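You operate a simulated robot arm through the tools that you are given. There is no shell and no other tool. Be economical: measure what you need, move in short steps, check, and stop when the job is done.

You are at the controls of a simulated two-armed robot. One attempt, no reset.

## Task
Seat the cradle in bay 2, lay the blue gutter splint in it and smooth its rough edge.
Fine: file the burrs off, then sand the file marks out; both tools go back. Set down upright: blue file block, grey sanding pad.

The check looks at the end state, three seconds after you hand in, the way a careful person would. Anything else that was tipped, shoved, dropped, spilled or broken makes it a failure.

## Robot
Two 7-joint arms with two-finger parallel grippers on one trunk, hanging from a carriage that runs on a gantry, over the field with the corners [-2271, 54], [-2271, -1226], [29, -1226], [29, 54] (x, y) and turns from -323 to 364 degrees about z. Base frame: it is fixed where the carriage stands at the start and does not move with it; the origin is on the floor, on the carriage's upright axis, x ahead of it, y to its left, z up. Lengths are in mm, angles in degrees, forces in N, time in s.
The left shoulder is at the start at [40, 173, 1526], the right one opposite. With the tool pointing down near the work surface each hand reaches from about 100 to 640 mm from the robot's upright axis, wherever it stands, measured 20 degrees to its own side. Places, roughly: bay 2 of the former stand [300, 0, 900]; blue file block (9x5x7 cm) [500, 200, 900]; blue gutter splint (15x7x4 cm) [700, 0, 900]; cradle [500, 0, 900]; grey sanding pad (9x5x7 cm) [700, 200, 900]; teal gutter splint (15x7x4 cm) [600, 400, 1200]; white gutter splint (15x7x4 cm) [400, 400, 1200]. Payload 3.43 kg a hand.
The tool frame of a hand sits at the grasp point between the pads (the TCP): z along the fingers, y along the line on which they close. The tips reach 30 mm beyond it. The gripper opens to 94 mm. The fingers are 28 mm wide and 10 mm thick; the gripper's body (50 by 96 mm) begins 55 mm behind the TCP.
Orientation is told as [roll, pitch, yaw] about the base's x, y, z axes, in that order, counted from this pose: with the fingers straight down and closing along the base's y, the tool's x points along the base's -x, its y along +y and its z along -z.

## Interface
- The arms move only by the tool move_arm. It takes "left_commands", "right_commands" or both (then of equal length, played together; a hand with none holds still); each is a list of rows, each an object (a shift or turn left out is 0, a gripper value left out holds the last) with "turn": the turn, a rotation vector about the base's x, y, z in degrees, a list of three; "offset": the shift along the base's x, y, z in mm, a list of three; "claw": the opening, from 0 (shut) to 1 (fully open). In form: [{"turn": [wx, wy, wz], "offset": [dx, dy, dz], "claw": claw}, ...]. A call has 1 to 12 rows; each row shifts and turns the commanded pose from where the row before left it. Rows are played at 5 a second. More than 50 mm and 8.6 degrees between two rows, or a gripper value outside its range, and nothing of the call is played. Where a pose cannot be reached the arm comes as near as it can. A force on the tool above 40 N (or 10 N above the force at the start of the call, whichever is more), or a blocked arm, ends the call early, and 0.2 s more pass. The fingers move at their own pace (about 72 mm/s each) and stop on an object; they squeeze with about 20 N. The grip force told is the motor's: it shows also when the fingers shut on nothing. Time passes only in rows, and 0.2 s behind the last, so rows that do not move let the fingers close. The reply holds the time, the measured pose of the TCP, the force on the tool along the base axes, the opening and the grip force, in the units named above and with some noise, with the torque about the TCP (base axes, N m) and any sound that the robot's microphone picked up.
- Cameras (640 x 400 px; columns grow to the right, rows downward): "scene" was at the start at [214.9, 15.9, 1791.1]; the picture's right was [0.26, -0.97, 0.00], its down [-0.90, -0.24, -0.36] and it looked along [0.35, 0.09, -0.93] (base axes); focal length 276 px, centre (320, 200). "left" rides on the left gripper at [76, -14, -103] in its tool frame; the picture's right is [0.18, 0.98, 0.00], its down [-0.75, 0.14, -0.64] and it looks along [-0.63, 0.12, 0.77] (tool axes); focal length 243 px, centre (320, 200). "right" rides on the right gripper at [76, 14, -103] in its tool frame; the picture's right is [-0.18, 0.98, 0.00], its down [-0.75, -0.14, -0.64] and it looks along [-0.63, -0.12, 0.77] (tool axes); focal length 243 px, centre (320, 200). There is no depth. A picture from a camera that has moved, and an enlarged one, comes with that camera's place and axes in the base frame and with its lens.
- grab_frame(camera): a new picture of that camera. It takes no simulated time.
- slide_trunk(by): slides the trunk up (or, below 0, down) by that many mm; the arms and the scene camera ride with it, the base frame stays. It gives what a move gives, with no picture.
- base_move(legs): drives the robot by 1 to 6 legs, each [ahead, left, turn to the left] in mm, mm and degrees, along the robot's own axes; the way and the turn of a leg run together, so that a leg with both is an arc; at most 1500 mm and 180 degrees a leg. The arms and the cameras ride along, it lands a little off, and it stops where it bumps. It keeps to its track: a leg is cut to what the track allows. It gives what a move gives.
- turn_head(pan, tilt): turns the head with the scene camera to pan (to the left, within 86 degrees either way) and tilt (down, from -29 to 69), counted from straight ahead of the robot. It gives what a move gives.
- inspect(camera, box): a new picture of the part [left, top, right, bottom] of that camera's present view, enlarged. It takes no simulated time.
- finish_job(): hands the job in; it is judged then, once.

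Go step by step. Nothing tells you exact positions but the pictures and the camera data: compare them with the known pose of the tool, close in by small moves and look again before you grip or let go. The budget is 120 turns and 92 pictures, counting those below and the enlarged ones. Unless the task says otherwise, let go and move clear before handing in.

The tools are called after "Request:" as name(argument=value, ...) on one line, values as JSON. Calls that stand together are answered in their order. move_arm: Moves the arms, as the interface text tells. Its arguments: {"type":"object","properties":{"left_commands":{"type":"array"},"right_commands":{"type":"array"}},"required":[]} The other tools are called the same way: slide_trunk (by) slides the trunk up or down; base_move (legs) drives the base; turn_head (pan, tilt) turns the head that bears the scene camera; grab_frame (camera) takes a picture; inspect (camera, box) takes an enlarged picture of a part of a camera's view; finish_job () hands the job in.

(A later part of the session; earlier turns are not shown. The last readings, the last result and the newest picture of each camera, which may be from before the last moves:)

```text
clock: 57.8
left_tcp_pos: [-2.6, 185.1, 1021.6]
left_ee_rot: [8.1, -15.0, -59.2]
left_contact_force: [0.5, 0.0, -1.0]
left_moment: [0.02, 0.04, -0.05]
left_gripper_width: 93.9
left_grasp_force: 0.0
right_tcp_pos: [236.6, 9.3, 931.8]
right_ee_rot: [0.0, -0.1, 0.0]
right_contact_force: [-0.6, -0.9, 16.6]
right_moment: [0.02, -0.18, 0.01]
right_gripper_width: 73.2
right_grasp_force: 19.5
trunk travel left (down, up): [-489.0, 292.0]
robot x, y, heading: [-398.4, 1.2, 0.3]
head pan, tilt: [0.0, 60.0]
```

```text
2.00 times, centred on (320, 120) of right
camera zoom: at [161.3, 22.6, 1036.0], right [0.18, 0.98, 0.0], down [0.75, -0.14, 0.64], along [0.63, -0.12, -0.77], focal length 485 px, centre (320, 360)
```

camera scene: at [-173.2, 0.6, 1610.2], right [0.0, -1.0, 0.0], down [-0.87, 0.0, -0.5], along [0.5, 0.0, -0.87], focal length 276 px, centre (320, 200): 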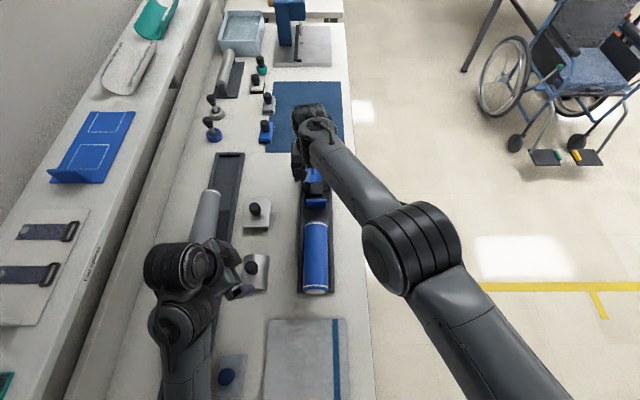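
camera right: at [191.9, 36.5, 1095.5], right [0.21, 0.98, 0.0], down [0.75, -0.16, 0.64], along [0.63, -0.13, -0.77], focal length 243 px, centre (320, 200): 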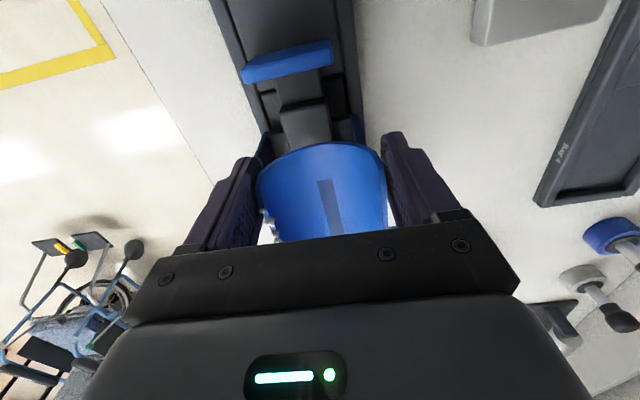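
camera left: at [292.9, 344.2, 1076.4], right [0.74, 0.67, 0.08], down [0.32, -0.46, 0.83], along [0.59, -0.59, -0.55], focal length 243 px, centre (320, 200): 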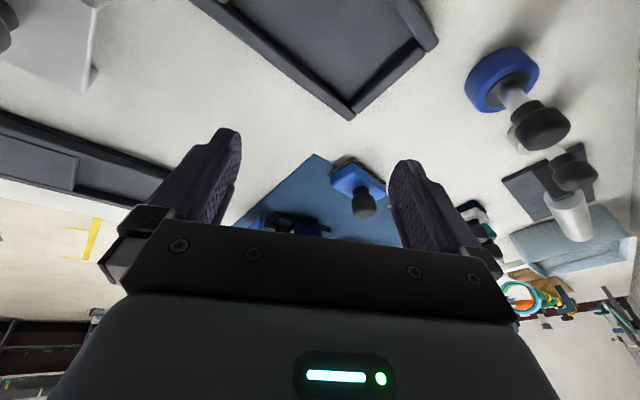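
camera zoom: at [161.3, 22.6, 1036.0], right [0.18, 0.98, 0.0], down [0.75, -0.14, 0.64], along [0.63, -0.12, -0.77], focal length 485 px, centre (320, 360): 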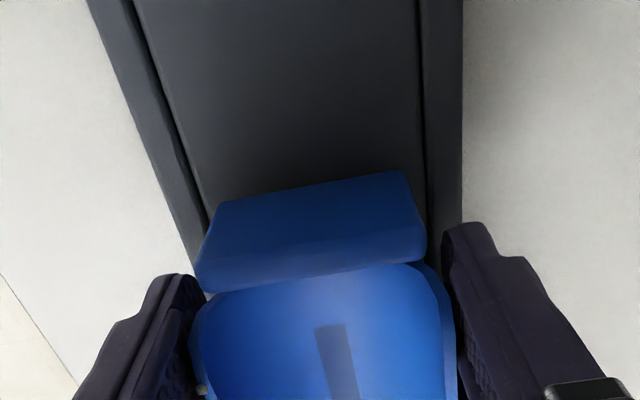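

It rests on the spine between the pads. I release and rise to look.

Request:
move_arm(right_commands=[{"offset": [0, 0, 0.5], "claw": 0.85}, {"claw": 0.95}, {}, {"offset": [0, 0, 20]}, {"offset": [0, 0, 40]}, {"offset": [-20, 0, 40]}, {"offset": [-40, 0, 20]}, {}])

Request:
inspect(camera="right", box=[200, 20, 440, 220])

Request:
inspect(camera="scene", box=[230, 70, 390, 230])

```text
clock: 59.2
left_tcp_pos: [-4.0, 184.6, 1020.5]
left_ee_rot: [8.1, -14.9, -59.2]
left_contact_force: [0.1, 0.0, 0.2]
left_moment: [-0.01, -0.03, -0.05]
left_gripper_width: 93.9
left_grasp_force: 0.1
right_tcp_pos: [217.1, 9.8, 1033.2]
right_ee_rot: [0.2, -1.4, -0.2]
right_contact_force: [1.4, 18.8, -8.9]
right_moment: [-2.35, -0.52, -1.68]
right_gripper_width: 89.2
right_grasp_force: 0.2
right hand out of reach, approached as far as the arm can: row 7
trunk travel left (down, up): [-489.0, 292.0]
robot x, y, heading: [-395.9, 0.6, -0.2]
head pan, tilt: [0.0, 60.0]
stopped in row 7 (right hand): the force on the tool passed its limit at 177 N (the readings are from after the stop); the commanded pose is now the measured one
```

```text
2.00 times, centred on (320, 120) of right
camera zoom: at [139.9, 23.5, 1135.4], right [0.19, 0.98, 0.01], down [0.74, -0.15, 0.66], along [0.65, -0.12, -0.75], focal length 485 px, centre (320, 360)
```

zoom: 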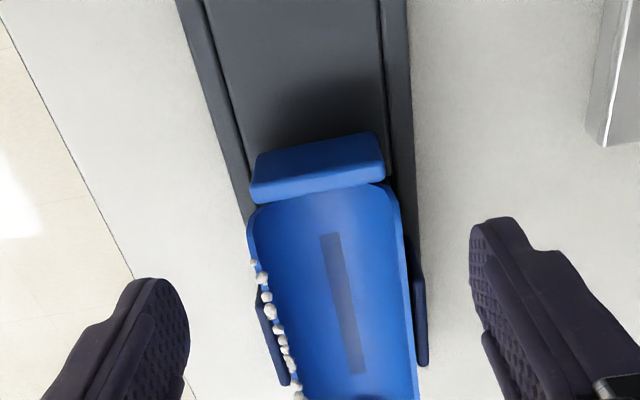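

```text
2.50 times, centred on (310, 150) of scene
camera zoom: at [-172.8, 0.5, 1610.4], right [0.0, -1.0, 0.0], down [-0.87, 0.0, -0.5], along [0.5, 0.0, -0.87], focal length 690 px, centre (345, 325)
```

zoom: 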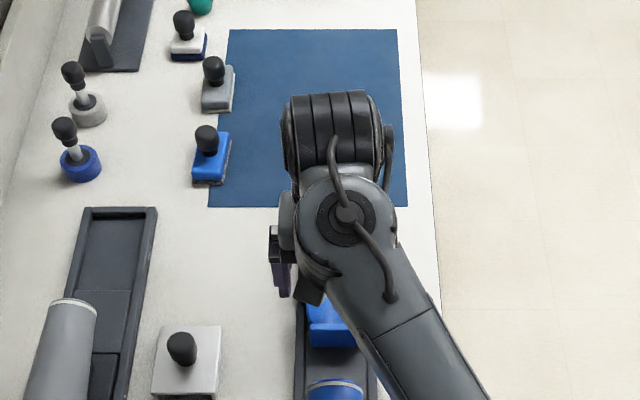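

The splint now lies in the cradle. For the tools I'll use the left arm: I park the right hand over the aisle side and square up the left hand.

Request:
move_arm(right_commands=[{"offset": [3, -10, -8]}, {"offset": [0, -20, -8]}, {"offset": [0, -30, -8]}, {"offset": [0, -35, -8]}, {"offset": [0, -35, -8]}, {"offset": [0, -35, 0]}, {}, {}, {}, {}, {}], left_commands=[{"turn": [0, 0, 8.4]}, {"turn": [0, 0, 8.4], "offset": [5, 0, -5]}, {"turn": [0, 0, 8.4], "offset": [10, 0, -5]}, {"turn": [0, 0, 8.4], "offset": [10, 0, -5]}, {"turn": [0, 0, 8.4], "offset": [10, 0, -5]}, {"turn": [0, 0, 8.4], "offset": [10, 0, 0]}, {"turn": [0, 0, 8.4]}, {"turn": [0, 7.5, 0]}, {"turn": [0, 7.4, 0]}, {"turn": [-8, 0, 0]}, {}])

```text
clock: 59.8
left_tcp_pos: [0.2, 184.1, 1017.1]
left_ee_rot: [8.7, -14.8, -46.0]
left_contact_force: [16.4, 10.8, -11.2]
left_moment: [-1.57, 0.41, -1.9]
left_gripper_width: 93.8
left_grasp_force: 0.0
right_tcp_pos: [221.4, -16.2, 1020.0]
right_ee_rot: [0.3, -1.6, 0.0]
right_contact_force: [1.2, 0.3, -0.9]
right_moment: [-0.11, 0.05, -0.07]
right_gripper_width: 89.5
right_grasp_force: 0.1
trunk travel left (down, up): [-489.0, 292.0]
robot x, y, heading: [-399.1, -3.2, -0.2]
head pan, tilt: [0.0, 60.0]
stopped in row 3 (left hand): the force on the tool passed its limit at 139 N (the readings are from after the stop); the commanded pose is now the measured one
```

Request:
move_arm(right_commands=[{"offset": [0, -20, -4]}, {"offset": [0, -35, -8]}, {"offset": [0, -35, -8]}, {"offset": [0, -35, -4]}, {"offset": [0, -25, 0]}, {}, {}], left_commands=[{"offset": [10, 0, -10]}, {"offset": [20, 0, -10]}, {"offset": [25, 0, -10]}, {"offset": [25, 0, 0]}, {"turn": [0, 0, 6], "offset": [20, 0, 0]}, {"turn": [0, 0, 8]}, {}])

```text
clock: 60.2
left_tcp_pos: [4.6, 184.4, 1009.8]
left_ee_rot: [8.6, -14.6, -45.7]
left_contact_force: [-0.4, -0.4, 0.0]
left_moment: [-0.01, -0.03, 0.0]
left_gripper_width: 94.0
left_grasp_force: 0.0
right_tcp_pos: [222.0, -29.9, 1016.5]
right_ee_rot: [0.4, -1.8, -0.5]
right_contact_force: [3.3, 6.2, -9.1]
right_moment: [-0.74, -0.55, -0.48]
right_gripper_width: 89.3
right_grasp_force: 0.1
trunk travel left (down, up): [-489.0, 292.0]
robot x, y, heading: [-402.2, -1.1, -0.4]
head pan, tilt: [0.0, 60.0]
stopped in row 1 (right hand): the force on the tool passed its limit at 52 N (the readings are from after the stop); the commanded pose is now the measured one
```

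The arms strain when high relative to the shoulders, so I raise the trunk 90 mm and then bring the hands down relative to it while parking.

Request:
slide_trunk(by=90)

Request:
move_arm(right_commands=[{"offset": [5, 0, -20]}, {"offset": [0, 0, -30]}, {"offset": [0, -10, -20]}, {"offset": [0, -25, 0]}, {"offset": [0, -30, 0]}, {"offset": [0, -30, 0]}, {"offset": [0, -30, 0]}, {}], left_commands=[{"offset": [10, 0, -20]}, {"offset": [20, 0, -20]}, {"offset": [25, 0, -20]}, {"offset": [25, 0, 0]}, {"turn": [0, 0, 6], "offset": [20, 0, 0]}, {"turn": [0, 0, 8]}, {"turn": [0, 0, 8]}, {}])

```text
clock: 61.5
left_tcp_pos: [5.3, 185.7, 1101.1]
left_ee_rot: [8.7, -14.7, -45.7]
left_contact_force: [0.4, -0.3, -0.7]
left_moment: [-0.02, 0.0, 0.02]
left_gripper_width: 94.0
left_grasp_force: 0.1
right_tcp_pos: [220.9, -30.6, 1107.4]
right_ee_rot: [0.4, -1.7, -0.6]
right_contact_force: [3.6, 13.1, -20.7]
right_moment: [-1.62, -1.33, -1.16]
right_gripper_width: 89.5
right_grasp_force: 0.0
trunk travel left (down, up): [-579.0, 202.0]
robot x, y, heading: [-399.7, 2.9, -0.2]
head pan, tilt: [0.0, 60.0]
```

```text
clock: 63.3
left_tcp_pos: [106.0, 184.4, 1040.1]
left_ee_rot: [8.5, -14.7, -23.7]
left_contact_force: [-0.9, 0.2, -0.2]
left_moment: [-0.02, -0.01, -0.01]
left_gripper_width: 94.1
left_grasp_force: 0.1
right_tcp_pos: [224.8, -154.2, 1038.2]
right_ee_rot: [0.5, -1.7, -0.4]
right_contact_force: [-1.0, -0.3, -0.1]
right_moment: [-0.01, 0.02, -0.01]
right_gripper_width: 89.3
right_grasp_force: 0.1
trunk travel left (down, up): [-579.0, 202.0]
robot x, y, heading: [-399.2, 2.7, -0.3]
head pan, tilt: [0.0, 60.0]
```

Request:
move_arm(right_commands=[{"offset": [0, -20, 0]}, {"offset": [0, -25, 0]}, {}, {}, {}, {}, {}], left_commands=[{"turn": [0, 0, 8]}, {"turn": [0, 0, 8]}, {"turn": [0, 0, 7.7]}, {"turn": [0, 7.4, 0]}, {"turn": [0, 7.3, 0]}, {"turn": [-8.5, 0, 0]}, {}])

Request:
base_move(legs=[[340, 0, 0]])

Request:
grab_frame(camera="left")

```text
clock: 64.3
left_tcp_pos: [109.3, 184.6, 1040.9]
left_ee_rot: [8.3, -8.6, 0.7]
left_contact_force: [10.7, -13.0, -22.5]
left_moment: [1.96, -1.19, 1.6]
left_gripper_width: 93.7
left_grasp_force: 0.0
left hand out of reach, approached as far as the arm can: row 5
right_tcp_pos: [227.9, -200.5, 1039.5]
right_ee_rot: [0.5, -1.7, -0.4]
right_contact_force: [-0.5, 0.8, -0.5]
right_moment: [-0.01, -0.03, 0.0]
right_gripper_width: 89.0
right_grasp_force: 0.0
trunk travel left (down, up): [-579.0, 202.0]
robot x, y, heading: [-397.6, 1.2, -0.0]
head pan, tilt: [0.0, 60.0]
stopped in row 5 (left hand): the force on the tool passed its limit at 131 N (the readings are from after the stop); the commanded pose is now the measured one
```

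```text
clock: 65.3
left_tcp_pos: [140.5, 185.1, 1040.5]
left_ee_rot: [8.3, -8.6, 0.7]
left_contact_force: [2.1, -3.2, -5.7]
left_moment: [0.51, -0.36, 0.43]
left_gripper_width: 94.0
left_grasp_force: 0.1
right_tcp_pos: [257.5, -198.5, 1038.8]
right_ee_rot: [0.4, -1.8, -0.5]
right_contact_force: [0.6, 0.6, -0.8]
right_moment: [0.02, 0.01, 0.02]
right_gripper_width: 89.3
right_grasp_force: 0.1
trunk travel left (down, up): [-579.0, 202.0]
robot x, y, heading: [-374.0, -2.2, -0.3]
head pan, tilt: [0.0, 60.0]
stopped in leg 1: the force on the tool passed its limit at 41 N (the readings are from after the stop); the commanded pose is now the measured one
```

```text
25 pictures are left
camera left: at [48.7, 154.1, 1127.2], right [-0.22, 0.97, 0.11], down [0.65, 0.06, 0.76], along [0.73, 0.24, -0.64], focal length 243 px, centre (320, 200)
```

left: 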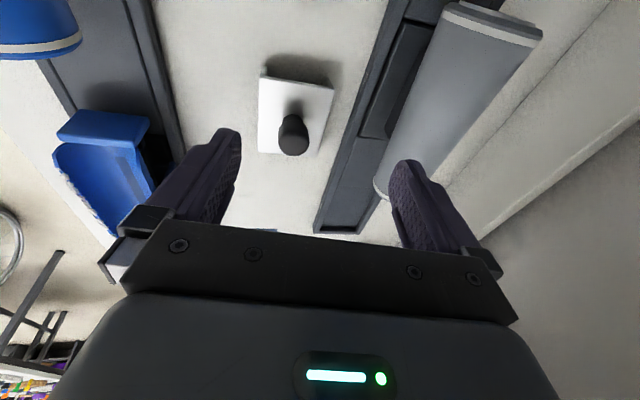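

Request:
move_arm(left_commands=[{"offset": [10, 0, -8]}, {"offset": [15, 0, -10]}, {"turn": [-8.3, 0, 0]}, {"turn": [0, 4.3, 0], "offset": [10, 0, -5]}, {"turn": [0, 4.3, 0]}, {}])

Request:
base_move(legs=[[320, 0, 0]])

```text
clock: 66.3
left_tcp_pos: [175.8, 184.6, 1018.0]
left_ee_rot: [-0.2, -4.4, 2.1]
left_contact_force: [7.9, -3.4, -15.9]
left_moment: [0.59, -0.62, 0.45]
left_gripper_width: 93.8
left_grasp_force: 0.0
right_tcp_pos: [254.9, -199.4, 1038.8]
right_ee_rot: [0.4, -1.7, -0.4]
right_contact_force: [-0.8, -0.6, -0.9]
right_moment: [-0.01, -0.01, 0.0]
right_gripper_width: 89.6
right_grasp_force: 0.1
trunk travel left (down, up): [-579.0, 202.0]
robot x, y, heading: [-369.2, -2.6, 0.1]
head pan, tilt: [0.0, 60.0]
stopped in row 5 (left hand): the force on the tool passed its limit at 88 N (the readings are from after the stop); the commanded pose is now the measured one
```

```text
clock: 68.5
left_tcp_pos: [493.6, 186.7, 1017.9]
left_ee_rot: [0.0, -4.5, 2.3]
left_contact_force: [10.3, -10.3, -34.3]
left_moment: [1.5, -2.17, 1.09]
left_gripper_width: 94.0
left_grasp_force: 0.1
right_tcp_pos: [576.4, -196.6, 1038.4]
right_ee_rot: [0.5, -1.7, -0.2]
right_contact_force: [1.2, 0.3, 1.0]
right_moment: [0.0, -0.03, 0.03]
right_gripper_width: 89.2
right_grasp_force: 0.0
trunk travel left (down, up): [-579.0, 202.0]
robot x, y, heading: [-53.3, 1.4, 0.1]
head pan, tilt: [0.0, 60.0]
```

Request:
move_arm(left_commands=[{"offset": [0, 0, -10]}, {"offset": [0, 0, -15]}, {"turn": [0, 2.3, -1], "offset": [0, 0, -15]}, {"turn": [0, 2.2, -1.2]}, {}])

Request:
grab_frame(camera="left")

```text
clock: 69.7
left_tcp_pos: [494.8, 186.8, 977.7]
left_ee_rot: [0.1, 0.2, 0.0]
left_contact_force: [-0.3, -0.2, -1.2]
left_moment: [0.03, 0.0, -0.04]
left_gripper_width: 94.1
left_grasp_force: 0.1
right_tcp_pos: [575.7, -196.8, 1037.3]
right_ee_rot: [0.4, -1.7, -0.2]
right_contact_force: [0.4, -0.7, 0.2]
right_moment: [-0.03, 0.0, -0.03]
right_gripper_width: 89.3
right_grasp_force: 0.1
trunk travel left (down, up): [-579.0, 202.0]
robot x, y, heading: [-50.0, -1.2, 0.2]
head pan, tilt: [0.0, 60.0]
```

```text
24 pictures are left
camera left: at [417.5, 171.9, 1080.6], right [-0.19, 0.98, 0.0], down [0.76, 0.14, 0.64], along [0.63, 0.12, -0.77], focal length 243 px, centre (320, 200)
```

left: 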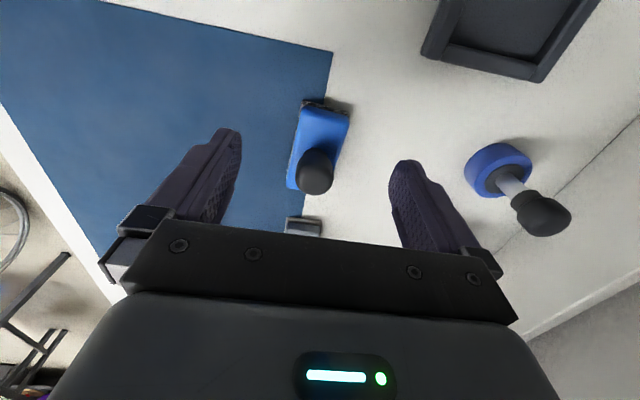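

The left hand is square. The file block is centred at about (521, 190) with yaw about +2.5; I move over it and go down around its body.

Request:
move_arm(left_commands=[{"offset": [26, 3, -10], "turn": [0, 0, 2.5]}, {"offset": [0, 0, -20]}, {"offset": [0, 0, -15]}, {"offset": [0, 0, 0]}, {}])

Request:
inspect(camera="left", box=[180, 40, 460, 240])

```text
clock: 70.9
left_tcp_pos: [519.9, 189.2, 932.6]
left_ee_rot: [0.1, 0.0, 2.5]
left_contact_force: [-0.8, 0.2, 0.0]
left_moment: [-0.02, 0.01, -0.02]
left_gripper_width: 93.9
left_grasp_force: 0.1
right_tcp_pos: [575.1, -196.9, 1038.7]
right_ee_rot: [0.4, -1.7, -0.2]
right_contact_force: [-0.2, -0.4, -0.2]
right_moment: [-0.01, 0.04, -0.01]
right_gripper_width: 89.6
right_grasp_force: 0.1
trunk travel left (down, up): [-579.0, 202.0]
robot x, y, heading: [-55.0, 1.7, 0.2]
head pan, tilt: [0.0, 60.0]
```

```text
2.00 times, centred on (320, 140) of left
camera zoom: at [443.8, 171.5, 1034.8], right [-0.23, 0.97, 0.0], down [0.75, 0.18, 0.64], along [0.62, 0.15, -0.77], focal length 485 px, centre (320, 320)
```

zoom: 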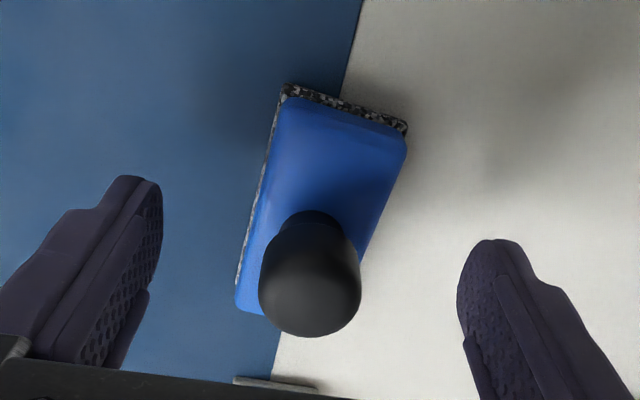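

Request:
move_arm(left_commands=[{"offset": [6, -0.5, -6], "turn": [0, 0, -4.5]}, {"offset": [0, 0, -12]}, {"offset": [0, 0, -12]}, {"offset": [0, 0, -4], "claw": 0.7}, {"claw": 0}, {}, {}, {}])

Request:
inspect(camera="left", box=[180, 40, 460, 240])

```text
clock: 72.7
left_tcp_pos: [526.0, 190.1, 898.5]
left_ee_rot: [0.1, 0.1, -1.9]
left_contact_force: [0.2, -0.3, -0.5]
left_moment: [0.0, -0.01, 0.03]
left_gripper_width: 42.4
left_grasp_force: 20.7
right_tcp_pos: [576.7, -196.9, 1039.0]
right_ee_rot: [0.3, -1.7, -0.3]
right_contact_force: [-0.2, 0.1, -0.3]
right_moment: [-0.03, -0.01, 0.03]
right_gripper_width: 89.2
right_grasp_force: 0.0
trunk travel left (down, up): [-579.0, 202.0]
robot x, y, heading: [-50.6, 2.3, -0.1]
head pan, tilt: [0.0, 60.0]
```

```text
2.00 times, centred on (320, 140) of left
camera zoom: at [448.3, 177.2, 1000.9], right [-0.15, 0.99, 0.0], down [0.76, 0.12, 0.64], along [0.63, 0.1, -0.77], focal length 485 px, centre (320, 320)
```

zoom: 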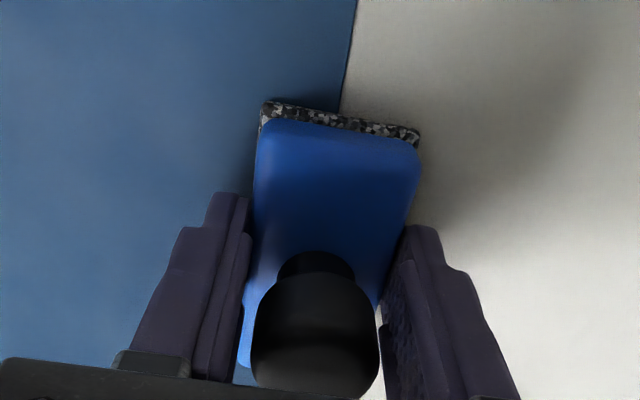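

The file is gripped across its body (42 mm), its sole 38.5 mm below the tool point. I lift it, drive back over the bay and swing to the rough -y edge.

Request:
move_arm(left_commands=[{"offset": [0, 0, 10]}, {"offset": [0, 0, 25]}, {"offset": [0, 0, 35]}, {"offset": [0, 0, 35]}, {}])

Request:
base_move(legs=[[-120, 0, 0], [-110, 0, 0]])

Request:
move_arm(left_commands=[{"offset": [0, -40, 0], "turn": [0, 0, 1.9]}, {"offset": [0, -40, 0]}, {"offset": [0, -40, 0]}, {"offset": [0, -40, 0]}, {"offset": [0, -40, 0]}, {"offset": [0, -17, 0]}, {}, {}])

Request:
grab_frame(camera="left")

```text
clock: 73.9
left_tcp_pos: [525.0, 188.3, 1004.0]
left_ee_rot: [0.1, 0.2, -1.9]
left_contact_force: [-1.0, -0.2, -1.6]
left_moment: [0.01, 0.0, -0.02]
left_gripper_width: 42.7
left_grasp_force: 20.0
right_tcp_pos: [575.5, -197.8, 1038.2]
right_ee_rot: [0.4, -1.8, -0.1]
right_contact_force: [0.1, 0.6, -0.4]
right_moment: [0.04, 0.0, 0.02]
right_gripper_width: 89.5
right_grasp_force: 0.1
trunk travel left (down, up): [-579.0, 202.0]
robot x, y, heading: [-51.9, -2.9, 0.1]
head pan, tilt: [0.0, 60.0]
```

```text
clock: 75.9
left_tcp_pos: [293.5, 190.2, 1003.5]
left_ee_rot: [0.2, 0.2, -1.7]
left_contact_force: [0.2, 0.1, -1.4]
left_moment: [0.01, -0.02, 0.02]
left_gripper_width: 42.1
left_grasp_force: 19.5
right_tcp_pos: [343.0, -196.4, 1038.4]
right_ee_rot: [0.4, -1.6, 0.1]
right_contact_force: [-1.4, 0.1, -0.7]
right_moment: [0.01, -0.01, 0.01]
right_gripper_width: 89.5
right_grasp_force: 0.1
trunk travel left (down, up): [-579.0, 202.0]
robot x, y, heading: [-283.4, -1.0, 0.2]
head pan, tilt: [0.0, 60.0]
```

```text
clock: 77.7
left_tcp_pos: [294.9, -28.2, 1002.5]
left_ee_rot: [0.1, 0.1, 0.2]
left_contact_force: [-0.5, 0.5, -0.3]
left_moment: [0.0, -0.04, 0.02]
left_gripper_width: 42.3
left_grasp_force: 20.0
right_tcp_pos: [344.8, -195.4, 1038.9]
right_ee_rot: [0.4, -1.7, -0.1]
right_contact_force: [-0.1, -0.6, -0.3]
right_moment: [-0.01, -0.01, 0.03]
right_gripper_width: 89.4
right_grasp_force: 0.0
trunk travel left (down, up): [-579.0, 202.0]
robot x, y, heading: [-285.7, 0.9, 0.2]
head pan, tilt: [0.0, 60.0]
```

```text
21 pictures are left
camera left: at [216.7, -42.5, 1105.5], right [-0.19, 0.98, 0.0], down [0.75, 0.14, 0.64], along [0.63, 0.12, -0.77], focal length 243 px, centre (320, 200)
```

left: 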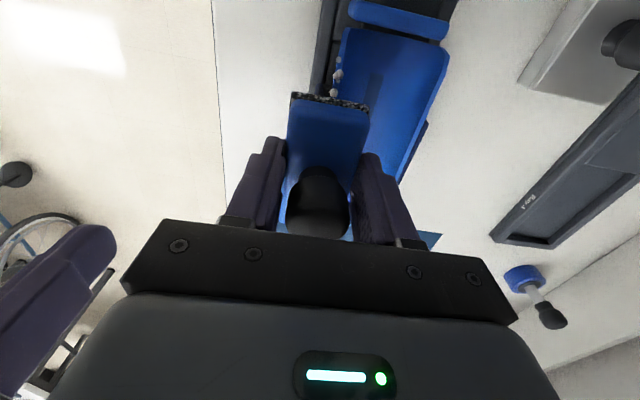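

The rough edge runs at y about -25, and the file block is above it. I lower onto the edge gently.

Request:
move_arm(left_commands=[{"offset": [0, 2.5, -8]}, {"offset": [0, 0, -6]}, {"offset": [0, 0, -4]}, {"offset": [0, 0, -3]}, {"offset": [0, 0, -3]}, {}])

```text
clock: 79.1
left_tcp_pos: [294.0, -24.5, 978.5]
left_ee_rot: [0.1, 0.1, 0.2]
left_contact_force: [0.0, -0.2, -1.1]
left_moment: [-0.02, -0.01, 0.01]
left_gripper_width: 42.3
left_grasp_force: 20.2
right_tcp_pos: [344.9, -196.5, 1038.1]
right_ee_rot: [0.5, -1.7, 0.0]
right_contact_force: [-0.2, -0.4, 1.3]
right_moment: [0.03, -0.02, -0.06]
right_gripper_width: 89.6
right_grasp_force: 0.1
trunk travel left (down, up): [-579.0, 202.0]
robot x, y, heading: [-280.9, -1.7, 0.1]
head pan, tilt: [0.0, 60.0]
```

Request:
move_arm(left_commands=[{"offset": [0, 0, -1.5]}, {"offset": [0, 0, -1.5]}, {"offset": [0, 0, -1.5]}, {}])

```text
clock: 80.1
left_tcp_pos: [294.0, -24.5, 974.2]
left_ee_rot: [0.0, 0.1, 0.2]
left_contact_force: [0.0, 0.1, -1.0]
left_moment: [-0.03, 0.0, -0.05]
left_gripper_width: 42.5
left_grasp_force: 20.0
right_tcp_pos: [345.6, -196.1, 1037.7]
right_ee_rot: [0.4, -1.8, 0.1]
right_contact_force: [-0.4, 1.0, 0.2]
right_moment: [-0.02, -0.03, 0.02]
right_gripper_width: 89.3
right_grasp_force: 0.0
trunk travel left (down, up): [-579.0, 202.0]
robot x, y, heading: [-284.5, -4.0, 0.5]
head pan, tilt: [0.0, 60.0]
```

Request:
move_arm(left_commands=[{"offset": [0, 0, -1.5]}, {"offset": [0, 0, -1.5]}, {"offset": [0, 0, -1.5]}, {"offset": [0, 0, -1.5]}, {}])

Request:
inspect(camera="left", box=[240, 0, 440, 200])

```text
clock: 81.3
left_tcp_pos: [295.4, -25.2, 969.7]
left_ee_rot: [0.0, 0.0, 0.2]
left_contact_force: [-5.4, 0.7, 13.2]
left_moment: [-0.02, 0.38, -0.01]
left_gripper_width: 42.5
left_grasp_force: 20.1
right_tcp_pos: [344.8, -196.5, 1038.3]
right_ee_rot: [0.4, -1.7, 0.0]
right_contact_force: [0.5, 0.1, -0.8]
right_moment: [0.0, -0.02, 0.02]
right_gripper_width: 89.3
right_grasp_force: 0.1
trunk travel left (down, up): [-579.0, 202.0]
robot x, y, heading: [-280.8, 0.7, 0.4]
head pan, tilt: [0.0, 60.0]
```

```text
2.00 times, centred on (340, 100) of left
camera zoom: at [218.0, -39.4, 1072.7], right [-0.19, 0.98, 0.0], down [0.75, 0.14, 0.64], along [0.63, 0.12, -0.77], focal length 485 px, centre (280, 400)
```

zoom: 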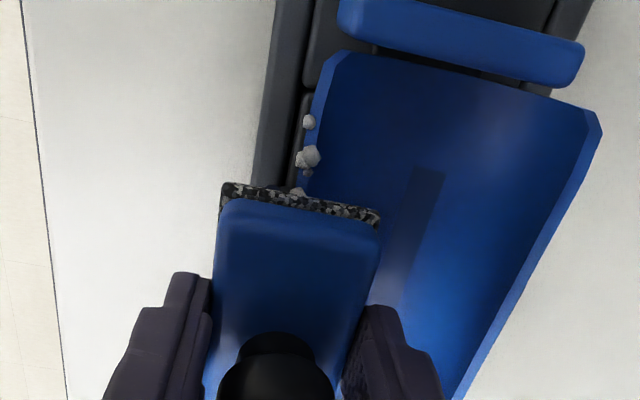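

It presses on the edge with about 13 N, centred. I start stroking along the edge.

Request:
move_arm(left_commands=[{"offset": [12, 0, 0.4]}, {"offset": [12, 0, 0]}, {"offset": [12, 0, 0]}, {"offset": [12, 0, 0]}, {"offset": [-12, 0, 0]}, {"offset": [-12, 0, 0]}, {"offset": [-12, 0, 0]}, {"offset": [-12, 0, 0]}, {"offset": [-12, 0, 0]}, {"offset": [-12, 0, 0]}, {"offset": [-10, 0, 0]}, {}])

Request:
inspect(camera="left", box=[240, 0, 440, 200])

```text
clock: 83.9
left_tcp_pos: [260.7, -23.9, 968.8]
left_ee_rot: [0.0, 0.0, 0.1]
left_contact_force: [1.8, -0.1, 12.1]
left_moment: [-0.09, -0.4, 0.02]
left_gripper_width: 42.5
left_grasp_force: 19.7
right_tcp_pos: [345.9, -195.5, 1038.5]
right_ee_rot: [0.5, -1.7, 0.0]
right_contact_force: [-0.7, -0.8, -0.6]
right_moment: [0.01, 0.03, 0.01]
right_gripper_width: 89.3
right_grasp_force: 0.1
trunk travel left (down, up): [-579.0, 202.0]
robot x, y, heading: [-289.0, -2.1, 0.4]
head pan, tilt: [0.0, 60.0]
```

```text
2.00 times, centred on (340, 100) of left
camera zoom: at [183.8, -39.6, 1071.8], right [-0.19, 0.98, 0.0], down [0.75, 0.14, 0.64], along [0.63, 0.12, -0.77], focal length 485 px, centre (280, 400)
```

zoom: 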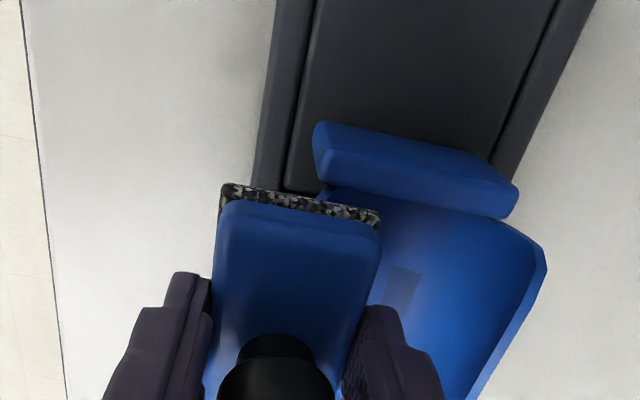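

Request:
move_arm(left_commands=[{"offset": [15, 0, 0]}, {"offset": [15, 0, 0]}, {"offset": [15, 0, 0]}, {"offset": [15, 0, 0]}, {"offset": [15, 0, 0]}, {"offset": [12, 0, 0]}, {"offset": [-15, 0, 0]}, {"offset": [-15, 0, 0]}, {"offset": [-15, 0, 0]}, {"offset": [-15, 0, 0]}, {"offset": [-15, 0, 0]}, {"offset": [-12, 0, 0]}])

Request:
move_arm(left_commands=[{"offset": [15, 0, 0]}, {"offset": [15, 0, 0]}, {"offset": [15, 0, 0]}, {"offset": [15, 0, 0]}, {"offset": [15, 0, 0]}, {"offset": [15, 0, 0]}, {}])

Request:
inspect(camera="left", box=[240, 0, 440, 200])

```text
clock: 86.5
left_tcp_pos: [257.7, -26.5, 968.8]
left_ee_rot: [0.1, 0.1, 0.3]
left_contact_force: [-0.7, 0.6, -1.0]
left_moment: [0.01, 0.0, 0.01]
left_gripper_width: 42.3
left_grasp_force: 19.8
right_tcp_pos: [344.2, -196.3, 1038.0]
right_ee_rot: [0.4, -1.8, 0.0]
right_contact_force: [-0.2, -0.3, -0.7]
right_moment: [0.03, -0.03, -0.02]
right_gripper_width: 89.0
right_grasp_force: 0.1
trunk travel left (down, up): [-579.0, 202.0]
robot x, y, heading: [-284.0, -1.3, 0.1]
head pan, tilt: [0.0, 60.0]
```

```text
clock: 88.1
left_tcp_pos: [346.5, -23.7, 970.3]
left_ee_rot: [-0.1, 0.0, 0.1]
left_contact_force: [-0.7, -0.1, -0.2]
left_moment: [-0.03, -0.01, 0.02]
left_gripper_width: 42.5
left_grasp_force: 20.3
right_tcp_pos: [344.1, -197.0, 1037.8]
right_ee_rot: [0.5, -1.7, 0.0]
right_contact_force: [-0.1, 1.1, 0.9]
right_moment: [0.01, -0.03, 0.0]
right_gripper_width: 89.3
right_grasp_force: 0.0
trunk travel left (down, up): [-579.0, 202.0]
robot x, y, heading: [-281.8, -4.6, 0.1]
head pan, tilt: [0.0, 60.0]
```

```text
2.00 times, centred on (340, 100) of left
camera zoom: at [269.9, -39.7, 1073.2], right [-0.19, 0.98, 0.0], down [0.75, 0.14, 0.64], along [0.63, 0.12, -0.77], focal length 485 px, centre (280, 400)
```

zoom: 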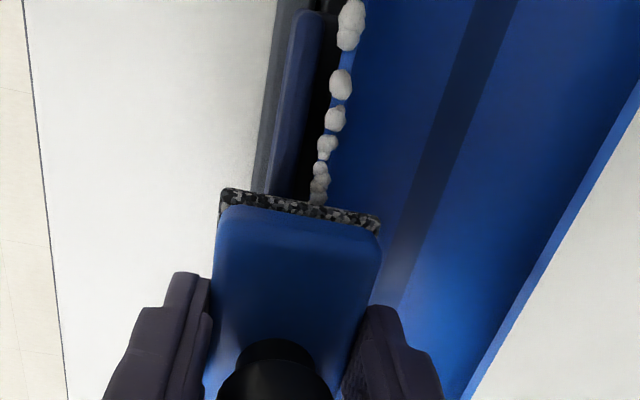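

Burrs remain and the contact has worn away, so I lower again until it presses, then stroke with slight steady feed.

Request:
move_arm(left_commands=[{"offset": [-15, -1, -1]}, {"offset": [-15, 0, -1]}, {"offset": [-10, 0, -1]}, {"offset": [0, 0, -1]}, {}])

```text
clock: 89.3
left_tcp_pos: [313.6, -27.2, 968.1]
left_ee_rot: [0.0, -0.1, 0.1]
left_contact_force: [-0.3, -0.9, 23.6]
left_moment: [-0.1, 0.38, -0.02]
left_gripper_width: 42.4
left_grasp_force: 20.4
right_tcp_pos: [346.1, -196.3, 1038.8]
right_ee_rot: [0.3, -1.8, 0.0]
right_contact_force: [-0.1, 0.8, -0.1]
right_moment: [0.05, -0.02, 0.02]
right_gripper_width: 89.3
right_grasp_force: 0.1
trunk travel left (down, up): [-579.0, 202.0]
robot x, y, heading: [-281.8, -1.1, 0.2]
head pan, tilt: [0.0, 60.0]
```

Request:
move_arm(left_commands=[{"offset": [15, 0, 0.3]}, {"offset": [15, 0, 0]}, {"offset": [-15, 0, 0]}, {"offset": [-15, 0, 0]}, {"offset": [-15, 0, 0]}, {"offset": [-15, 0, 0]}, {"offset": [-15, 0, 0]}, {"offset": [-15, 0, 0]}, {"offset": [15, 0, 0]}, {"offset": [15, 0, 0]}, {"offset": [15, 0, 0]}, {"offset": [15, 0, 0]}])

Request:
move_arm(left_commands=[{"offset": [15, 0, 0]}, {"offset": [15, 0, 0]}, {"offset": [-15, 0, 0]}, {"offset": [-15, 0, 0]}, {"offset": [-15, 0, 0]}, {"offset": [-15, 0, 0]}, {"offset": [-15, 0, 0]}, {"offset": [-15, 0, 0]}, {"offset": [15, 0, 0]}, {"offset": [15, 0, 0]}, {"offset": [15, 0, 0]}, {"offset": [15, 0, 0]}])

Request:
move_arm(left_commands=[{"offset": [15, 0, 0]}, {"offset": [15, 0, 0]}, {"offset": [2, 0, 0]}, {}])

Request:
inspect(camera="left", box=[240, 0, 440, 200])

```text
clock: 91.9
left_tcp_pos: [309.5, -26.2, 962.9]
left_ee_rot: [0.0, 0.1, 0.1]
left_contact_force: [0.1, 0.4, 2.2]
left_moment: [-0.05, 0.01, -0.01]
left_gripper_width: 42.6
left_grasp_force: 19.7
right_tcp_pos: [345.5, -195.3, 1037.3]
right_ee_rot: [0.3, -1.7, 0.0]
right_contact_force: [-0.2, 0.1, 0.2]
right_moment: [0.02, 0.02, 0.03]
right_gripper_width: 89.3
right_grasp_force: 0.0
trunk travel left (down, up): [-579.0, 202.0]
robot x, y, heading: [-282.7, -0.8, 0.6]
head pan, tilt: [0.0, 60.0]
```

```text
clock: 94.5
left_tcp_pos: [310.1, -24.1, 964.6]
left_ee_rot: [0.1, 0.1, 0.3]
left_contact_force: [0.6, -0.2, 2.8]
left_moment: [-0.02, -0.09, 0.04]
left_gripper_width: 42.7
left_grasp_force: 20.1
right_tcp_pos: [346.2, -196.0, 1038.2]
right_ee_rot: [0.4, -1.7, 0.0]
right_contact_force: [0.0, 0.6, 0.9]
right_moment: [-0.01, -0.01, -0.01]
right_gripper_width: 89.3
right_grasp_force: 0.1
trunk travel left (down, up): [-579.0, 202.0]
robot x, y, heading: [-284.6, -2.7, 0.3]
head pan, tilt: [0.0, 60.0]
```

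```text
clock: 95.5
left_tcp_pos: [339.5, -29.5, 964.3]
left_ee_rot: [-0.1, 0.3, 0.1]
left_contact_force: [-24.2, -3.0, 27.4]
left_moment: [-0.2, 1.07, 0.26]
left_gripper_width: 42.7
left_grasp_force: 19.5
right_tcp_pos: [342.2, -196.4, 1037.7]
right_ee_rot: [0.4, -1.6, 0.1]
right_contact_force: [0.0, -0.3, 0.4]
right_moment: [0.04, 0.01, 0.0]
right_gripper_width: 89.2
right_grasp_force: 0.0
trunk travel left (down, up): [-579.0, 202.0]
robot x, y, heading: [-283.6, -0.7, 0.1]
head pan, tilt: [0.0, 60.0]
```

```text
2.00 times, centred on (340, 100) of left
camera zoom: at [262.8, -43.3, 1068.4], right [-0.19, 0.98, 0.0], down [0.76, 0.14, 0.64], along [0.63, 0.12, -0.77], focal length 485 px, centre (280, 400)
```

zoom: 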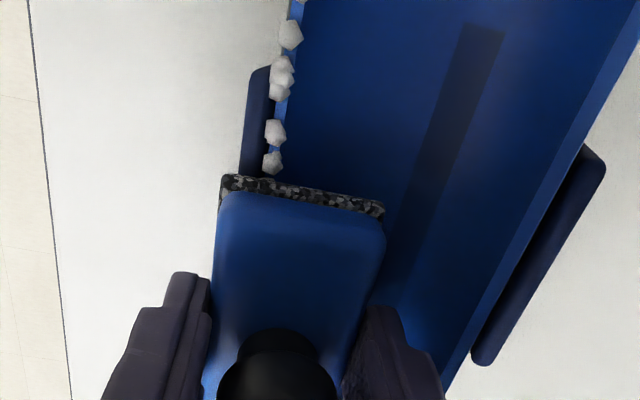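

The splint seems to have rolled toward the -y cheek under the pressing. I lift off and look before going on.

Request:
move_arm(left_commands=[{"offset": [-3, 0, 5]}, {"offset": [0, 0, 15]}, {"offset": [-20, 0, 20]}, {"offset": [-40, 0, 10]}, {"offset": [-40, 0, 0]}, {}])

Request:
grab_frame(camera="left")

```text
clock: 96.9
left_tcp_pos: [238.9, -25.6, 1015.6]
left_ee_rot: [0.1, 0.1, 0.2]
left_contact_force: [0.0, -0.3, -1.3]
left_moment: [-0.03, 0.01, -0.02]
left_gripper_width: 42.4
left_grasp_force: 20.2
right_tcp_pos: [345.2, -195.8, 1037.7]
right_ee_rot: [0.3, -1.8, 0.0]
right_contact_force: [-0.6, 0.5, 0.3]
right_moment: [0.01, 0.01, -0.04]
right_gripper_width: 89.3
right_grasp_force: 0.0
trunk travel left (down, up): [-579.0, 202.0]
robot x, y, heading: [-284.3, -0.1, 0.3]
head pan, tilt: [0.0, 60.0]
```

```text
16 pictures are left
camera left: at [161.4, -41.1, 1118.7], right [-0.19, 0.98, 0.0], down [0.75, 0.14, 0.64], along [0.63, 0.12, -0.77], focal length 243 px, centre (320, 200)
```

left: 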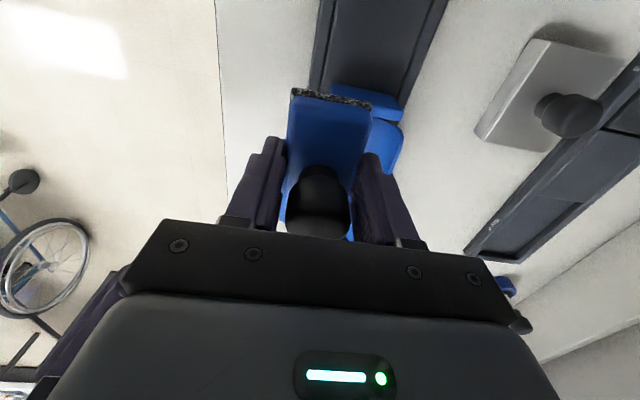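

Request:
move_arm(left_commands=[{"offset": [0, 40, 0]}, {"offset": [0, 40, 0]}, {"offset": [0, 40, 0]}, {"offset": [0, 30, 0]}, {}])

Request:
inspect(camera="scene", box=[270, 130, 390, 250])

```text
clock: 97.7
left_tcp_pos: [238.4, 82.6, 1015.8]
left_ee_rot: [-0.1, -0.2, 1.2]
left_contact_force: [3.1, -7.5, -12.8]
left_moment: [0.97, -0.53, 0.66]
left_gripper_width: 42.7
left_grasp_force: 19.6
right_tcp_pos: [345.6, -196.6, 1038.6]
right_ee_rot: [0.4, -1.7, 0.0]
right_contact_force: [-0.4, -0.7, 1.0]
right_moment: [0.02, 0.03, 0.0]
right_gripper_width: 89.3
right_grasp_force: 0.1
trunk travel left (down, up): [-579.0, 202.0]
robot x, y, heading: [-283.5, 0.2, 0.0]
head pan, tilt: [0.0, 60.0]
stopped in row 3 (left hand): the force on the tool passed its limit at 74 N (the readings are from after the stop); the commanded pose is now the measured one
```

```text
3.33 times, centred on (330, 190) of scene
camera zoom: at [-55.5, 1.7, 1700.4], right [0.0, -1.0, 0.0], down [-0.87, 0.0, -0.5], along [0.5, 0.0, -0.87], focal length 920 px, centre (287, 233)
```

zoom: 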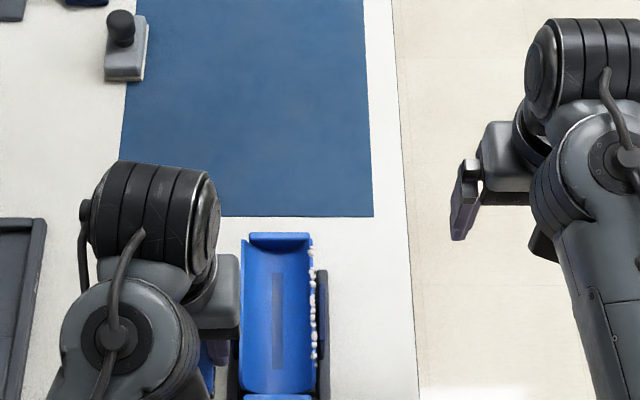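

The splint sits properly again and burrs still show. I zoom in for a clear look at the edge.

Request:
inspect(camera="scene", box=[300, 155, 350, 205])

```text
8.00 times, centred on (325, 180) of scene
camera zoom: at [-55.5, 1.7, 1700.4], right [0.0, -1.0, 0.0], down [-0.87, 0.0, -0.5], along [0.5, 0.0, -0.87], focal length 2207 px, centre (280, 360)
```

zoom: 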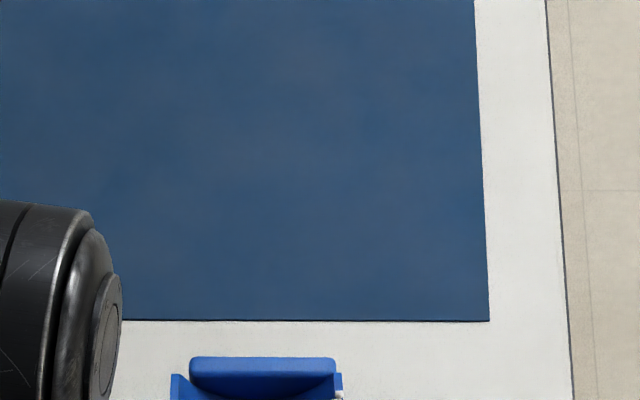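

Request:
inspect(camera="scene", box=[330, 195, 390, 255])

```text
6.67 times, centred on (360, 225) of scene
camera zoom: at [-55.5, 1.7, 1700.4], right [0.0, -1.0, 0.0], down [-0.87, 0.0, -0.5], along [0.5, 0.0, -0.87], focal length 1839 px, centre (53, 33)
```

zoom: 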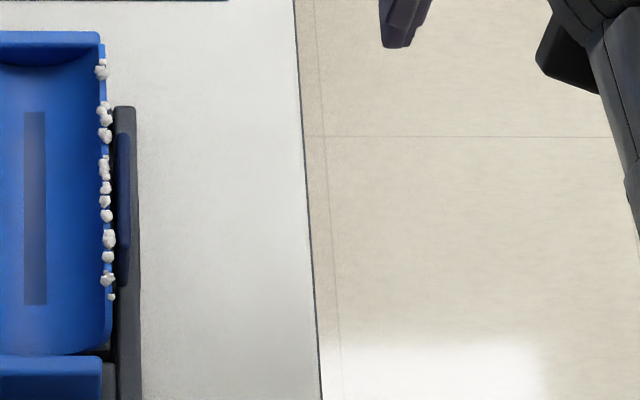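

The burrs are intact because pressing one edge just rolls the round gutter. Instead I'll turn the file block crosswise so that it bears on both edges at once and presses straight down; I rotate the left hand by -75 degrees above the splint.

Request:
move_arm(left_commands=[{"offset": [10, -15, -3]}, {"offset": [15, -25, 0]}, {"offset": [15, -26, 0]}, {"turn": [0, 0, -8.4]}, {"turn": [0, 0, -8.4]}, {"turn": [0, 0, -8.4]}, {"turn": [0, 0, -8.4]}, {"turn": [0, 0, -8.4]}, {"turn": [0, 0, -8.4]}, {"turn": [0, 0, -8.4]}, {"turn": [0, 0, -8.4]}, {}])

```text
clock: 100.3
left_tcp_pos: [278.9, 18.0, 1012.9]
left_ee_rot: [0.0, -0.2, -66.0]
left_contact_force: [-0.1, 0.0, -0.4]
left_moment: [0.01, -0.01, -0.01]
left_gripper_width: 42.2
left_grasp_force: 19.7
right_tcp_pos: [344.6, -196.2, 1038.5]
right_ee_rot: [0.4, -1.6, 0.1]
right_contact_force: [0.3, -0.6, -0.1]
right_moment: [-0.01, 0.01, -0.02]
right_gripper_width: 89.1
right_grasp_force: 0.1
trunk travel left (down, up): [-579.0, 202.0]
robot x, y, heading: [-281.4, -2.8, 0.2]
head pan, tilt: [0.0, 60.0]
```

Request:
move_arm(left_commands=[{"turn": [0, 0, -7]}, {"turn": [0, 0, -7]}, {"offset": [0, 0, -15]}, {"offset": [0, 0, -14]}, {"offset": [0, 0, -6]}, {"offset": [0, 0, -3]}, {}])

Request:
inspect(camera="scene", box=[280, 170, 400, 290])

```text
clock: 101.9
left_tcp_pos: [279.0, 17.2, 976.7]
left_ee_rot: [0.0, -0.1, -80.1]
left_contact_force: [-0.1, -0.6, 2.2]
left_moment: [-0.08, -0.14, -0.02]
left_gripper_width: 42.2
left_grasp_force: 19.8
right_tcp_pos: [344.9, -195.8, 1037.4]
right_ee_rot: [0.4, -1.7, 0.0]
right_contact_force: [-0.3, -0.2, 0.8]
right_moment: [0.0, -0.03, -0.03]
right_gripper_width: 89.4
right_grasp_force: 0.1
trunk travel left (down, up): [-579.0, 202.0]
robot x, y, heading: [-284.9, -4.1, 0.4]
head pan, tilt: [0.0, 60.0]
```

```text
3.33 times, centred on (340, 230) of scene
camera zoom: at [-55.4, 1.6, 1700.5], right [0.0, -1.0, 0.0], down [-0.87, 0.0, -0.5], along [0.5, 0.0, -0.87], focal length 920 px, centre (253, 100)
```

zoom: 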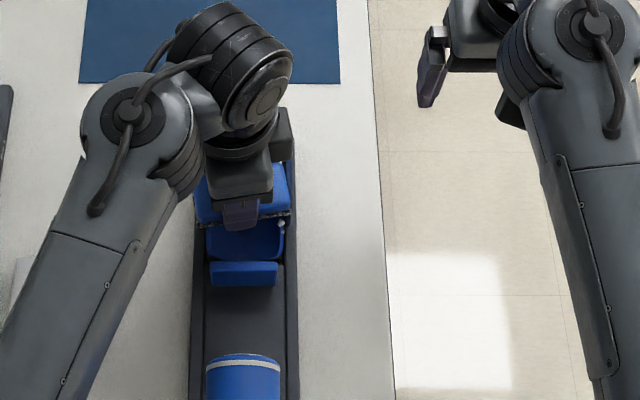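

First touch is at sole height 938, now on both edges. I press slightly more and stroke along x.

Request:
move_arm(left_commands=[{"offset": [0, -1, -1]}, {"offset": [0, 0, -1]}, {"offset": [0, 0, -0.8]}, {}])

```text
clock: 102.9
left_tcp_pos: [281.0, 16.8, 974.8]
left_ee_rot: [0.1, -0.2, -80.1]
left_contact_force: [-7.7, 4.0, 30.8]
left_moment: [-0.15, 0.27, -0.12]
left_gripper_width: 42.6
left_grasp_force: 20.4
right_tcp_pos: [345.7, -195.5, 1039.5]
right_ee_rot: [0.4, -1.7, 0.0]
right_contact_force: [0.1, 0.6, 0.2]
right_moment: [0.01, 0.0, 0.0]
right_gripper_width: 89.7
right_grasp_force: 0.0
trunk travel left (down, up): [-579.0, 202.0]
robot x, y, heading: [-281.8, 0.5, 0.4]
head pan, tilt: [0.0, 60.0]
```

Pressing at 31 N is now solidly supported and centred. I ease a little and stroke the full length.

Request:
move_arm(left_commands=[{"offset": [-12, 0, 0.8]}, {"offset": [-12, 0, 0]}, {"offset": [-12, 0, 0]}, {"offset": [12, 0, 0]}, {"offset": [12, 0, 0]}, {"offset": [12, 0, 0]}, {"offset": [12, 0, 0]}, {"offset": [12, 0, 0]}, {"offset": [12, 0, 0]}, {"offset": [12, 0, 0]}, {"offset": [12, 0, 0]}, {"offset": [10, 0, 0]}])

Request:
inspect(camera="scene", box=[310, 190, 380, 260])

```text
clock: 105.5
left_tcp_pos: [350.1, 19.4, 975.1]
left_ee_rot: [0.1, -0.2, -80.2]
left_contact_force: [-6.3, -0.8, 24.7]
left_moment: [-0.18, 0.35, -0.1]
left_gripper_width: 42.5
left_grasp_force: 20.3
right_tcp_pos: [345.7, -196.7, 1039.3]
right_ee_rot: [0.4, -1.7, 0.0]
right_contact_force: [0.1, 0.1, 0.4]
right_moment: [-0.02, 0.0, 0.03]
right_gripper_width: 89.3
right_grasp_force: 0.1
trunk travel left (down, up): [-579.0, 202.0]
robot x, y, heading: [-284.2, -2.3, 0.3]
head pan, tilt: [0.0, 60.0]
```

```text
5.71 times, centred on (345, 225) of scene
camera zoom: at [-55.0, 1.6, 1700.5], right [0.0, -1.0, 0.0], down [-0.87, 0.0, -0.5], along [0.5, 0.0, -0.87], focal length 1576 px, centre (177, 57)
```

zoom: 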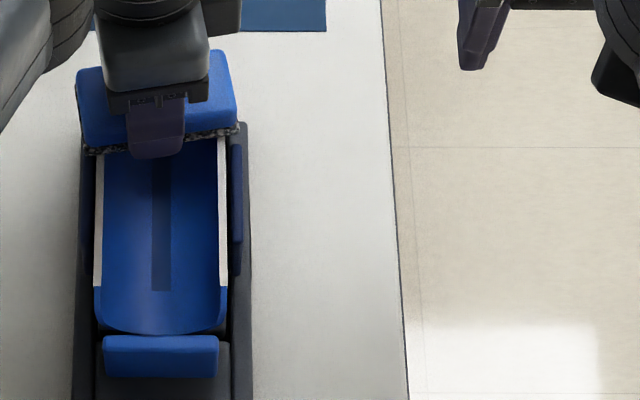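

The burrs come off, leaving white file marks (on both edges, which the pad will have to take out). I make another full pass back.

Request:
move_arm(left_commands=[{"offset": [4, 0, 0]}, {"offset": [-14, 0, 0]}, {"offset": [-14, 0, 0]}, {"offset": [-14, 0, 0]}, {"offset": [-14, 0, 0]}, {"offset": [-14, 0, 0]}, {"offset": [-14, 0, 0]}, {"offset": [-14, 0, 0]}, {"offset": [-10, 0, 0]}, {}])

Request:
move_arm(left_commands=[{"offset": [0, 0, 8]}, {"offset": [0, 0, 20]}, {"offset": [-20, 0, 10]}, {"offset": [-20, 0, 0]}, {}])

Request:
inspect(camera="scene", box=[310, 190, 380, 260])

```text
clock: 107.7
left_tcp_pos: [247.4, 17.7, 973.6]
left_ee_rot: [0.2, -0.2, -80.1]
left_contact_force: [4.5, -0.4, 21.3]
left_moment: [-0.16, -0.41, 0.01]
left_gripper_width: 42.8
left_grasp_force: 19.8
right_tcp_pos: [346.7, -196.4, 1039.0]
right_ee_rot: [0.4, -1.9, 0.0]
right_contact_force: [-0.1, -0.1, -0.2]
right_moment: [-0.01, 0.03, -0.02]
right_gripper_width: 89.3
right_grasp_force: 0.1
trunk travel left (down, up): [-579.0, 202.0]
robot x, y, heading: [-285.5, 0.6, 0.6]
head pan, tilt: [0.0, 60.0]
```

```text
clock: 109.1
left_tcp_pos: [239.6, 40.9, 1040.0]
left_ee_rot: [4.6, 0.7, -78.6]
left_contact_force: [0.1, 0.6, -0.6]
left_moment: [0.01, 0.01, -0.02]
left_gripper_width: 42.5
left_grasp_force: 20.1
right_tcp_pos: [345.4, -195.9, 1038.3]
right_ee_rot: [0.5, -1.8, -0.1]
right_contact_force: [0.3, 0.1, -0.4]
right_moment: [-0.03, -0.03, -0.01]
right_gripper_width: 89.3
right_grasp_force: 0.1
trunk travel left (down, up): [-579.0, 202.0]
robot x, y, heading: [-280.0, -3.0, 0.2]
head pan, tilt: [0.0, 60.0]
stopped in row 5 (left hand): the arm was blocked; the commanded pose is now the measured one
```

```text
5.71 times, centred on (345, 225) of scene
camera zoom: at [-55.3, 1.7, 1700.5], right [0.0, -1.0, 0.0], down [-0.87, 0.0, -0.5], along [0.5, 0.0, -0.87], focal length 1576 px, centre (177, 57)
```

zoom: 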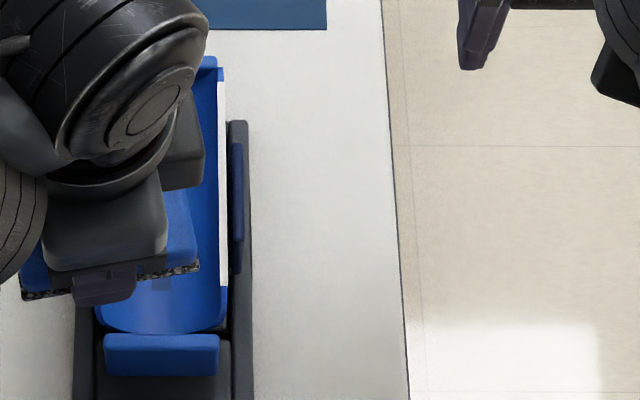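

The edge is fully filed with no burrs left. I unwind the hand for returning the file.

Request:
move_arm(left_commands=[{"offset": [20, -10, -10]}, {"offset": [25, -10, -10]}, {"turn": [0, 0, 8.5]}, {"turn": [0, 0, 8.5]}, {"turn": [0, 0, 8.5]}, {"turn": [0, 0, 8.5]}, {"turn": [0, 0, 8.5]}, {"turn": [0, 0, 8.5]}, {"turn": [0, 0, 8.5]}, {"turn": [0, 0, 8.5]}, {"turn": [0, 0, 8.5]}, {"turn": [-4.6, -0.7, 0]}])

```text
clock: 111.7
left_tcp_pos: [283.1, 17.2, 1020.4]
left_ee_rot: [-0.1, -0.2, -2.1]
left_contact_force: [-0.9, 0.1, -1.5]
left_moment: [-0.01, 0.0, 0.03]
left_gripper_width: 42.7
left_grasp_force: 19.9
right_tcp_pos: [344.2, -195.5, 1038.0]
right_ee_rot: [0.4, -1.7, -0.1]
right_contact_force: [-0.2, -0.7, 0.3]
right_moment: [0.03, 0.01, -0.01]
right_gripper_width: 89.2
right_grasp_force: 0.0
trunk travel left (down, up): [-579.0, 202.0]
robot x, y, heading: [-280.3, -2.4, 0.3]
head pan, tilt: [0.0, 60.0]
```

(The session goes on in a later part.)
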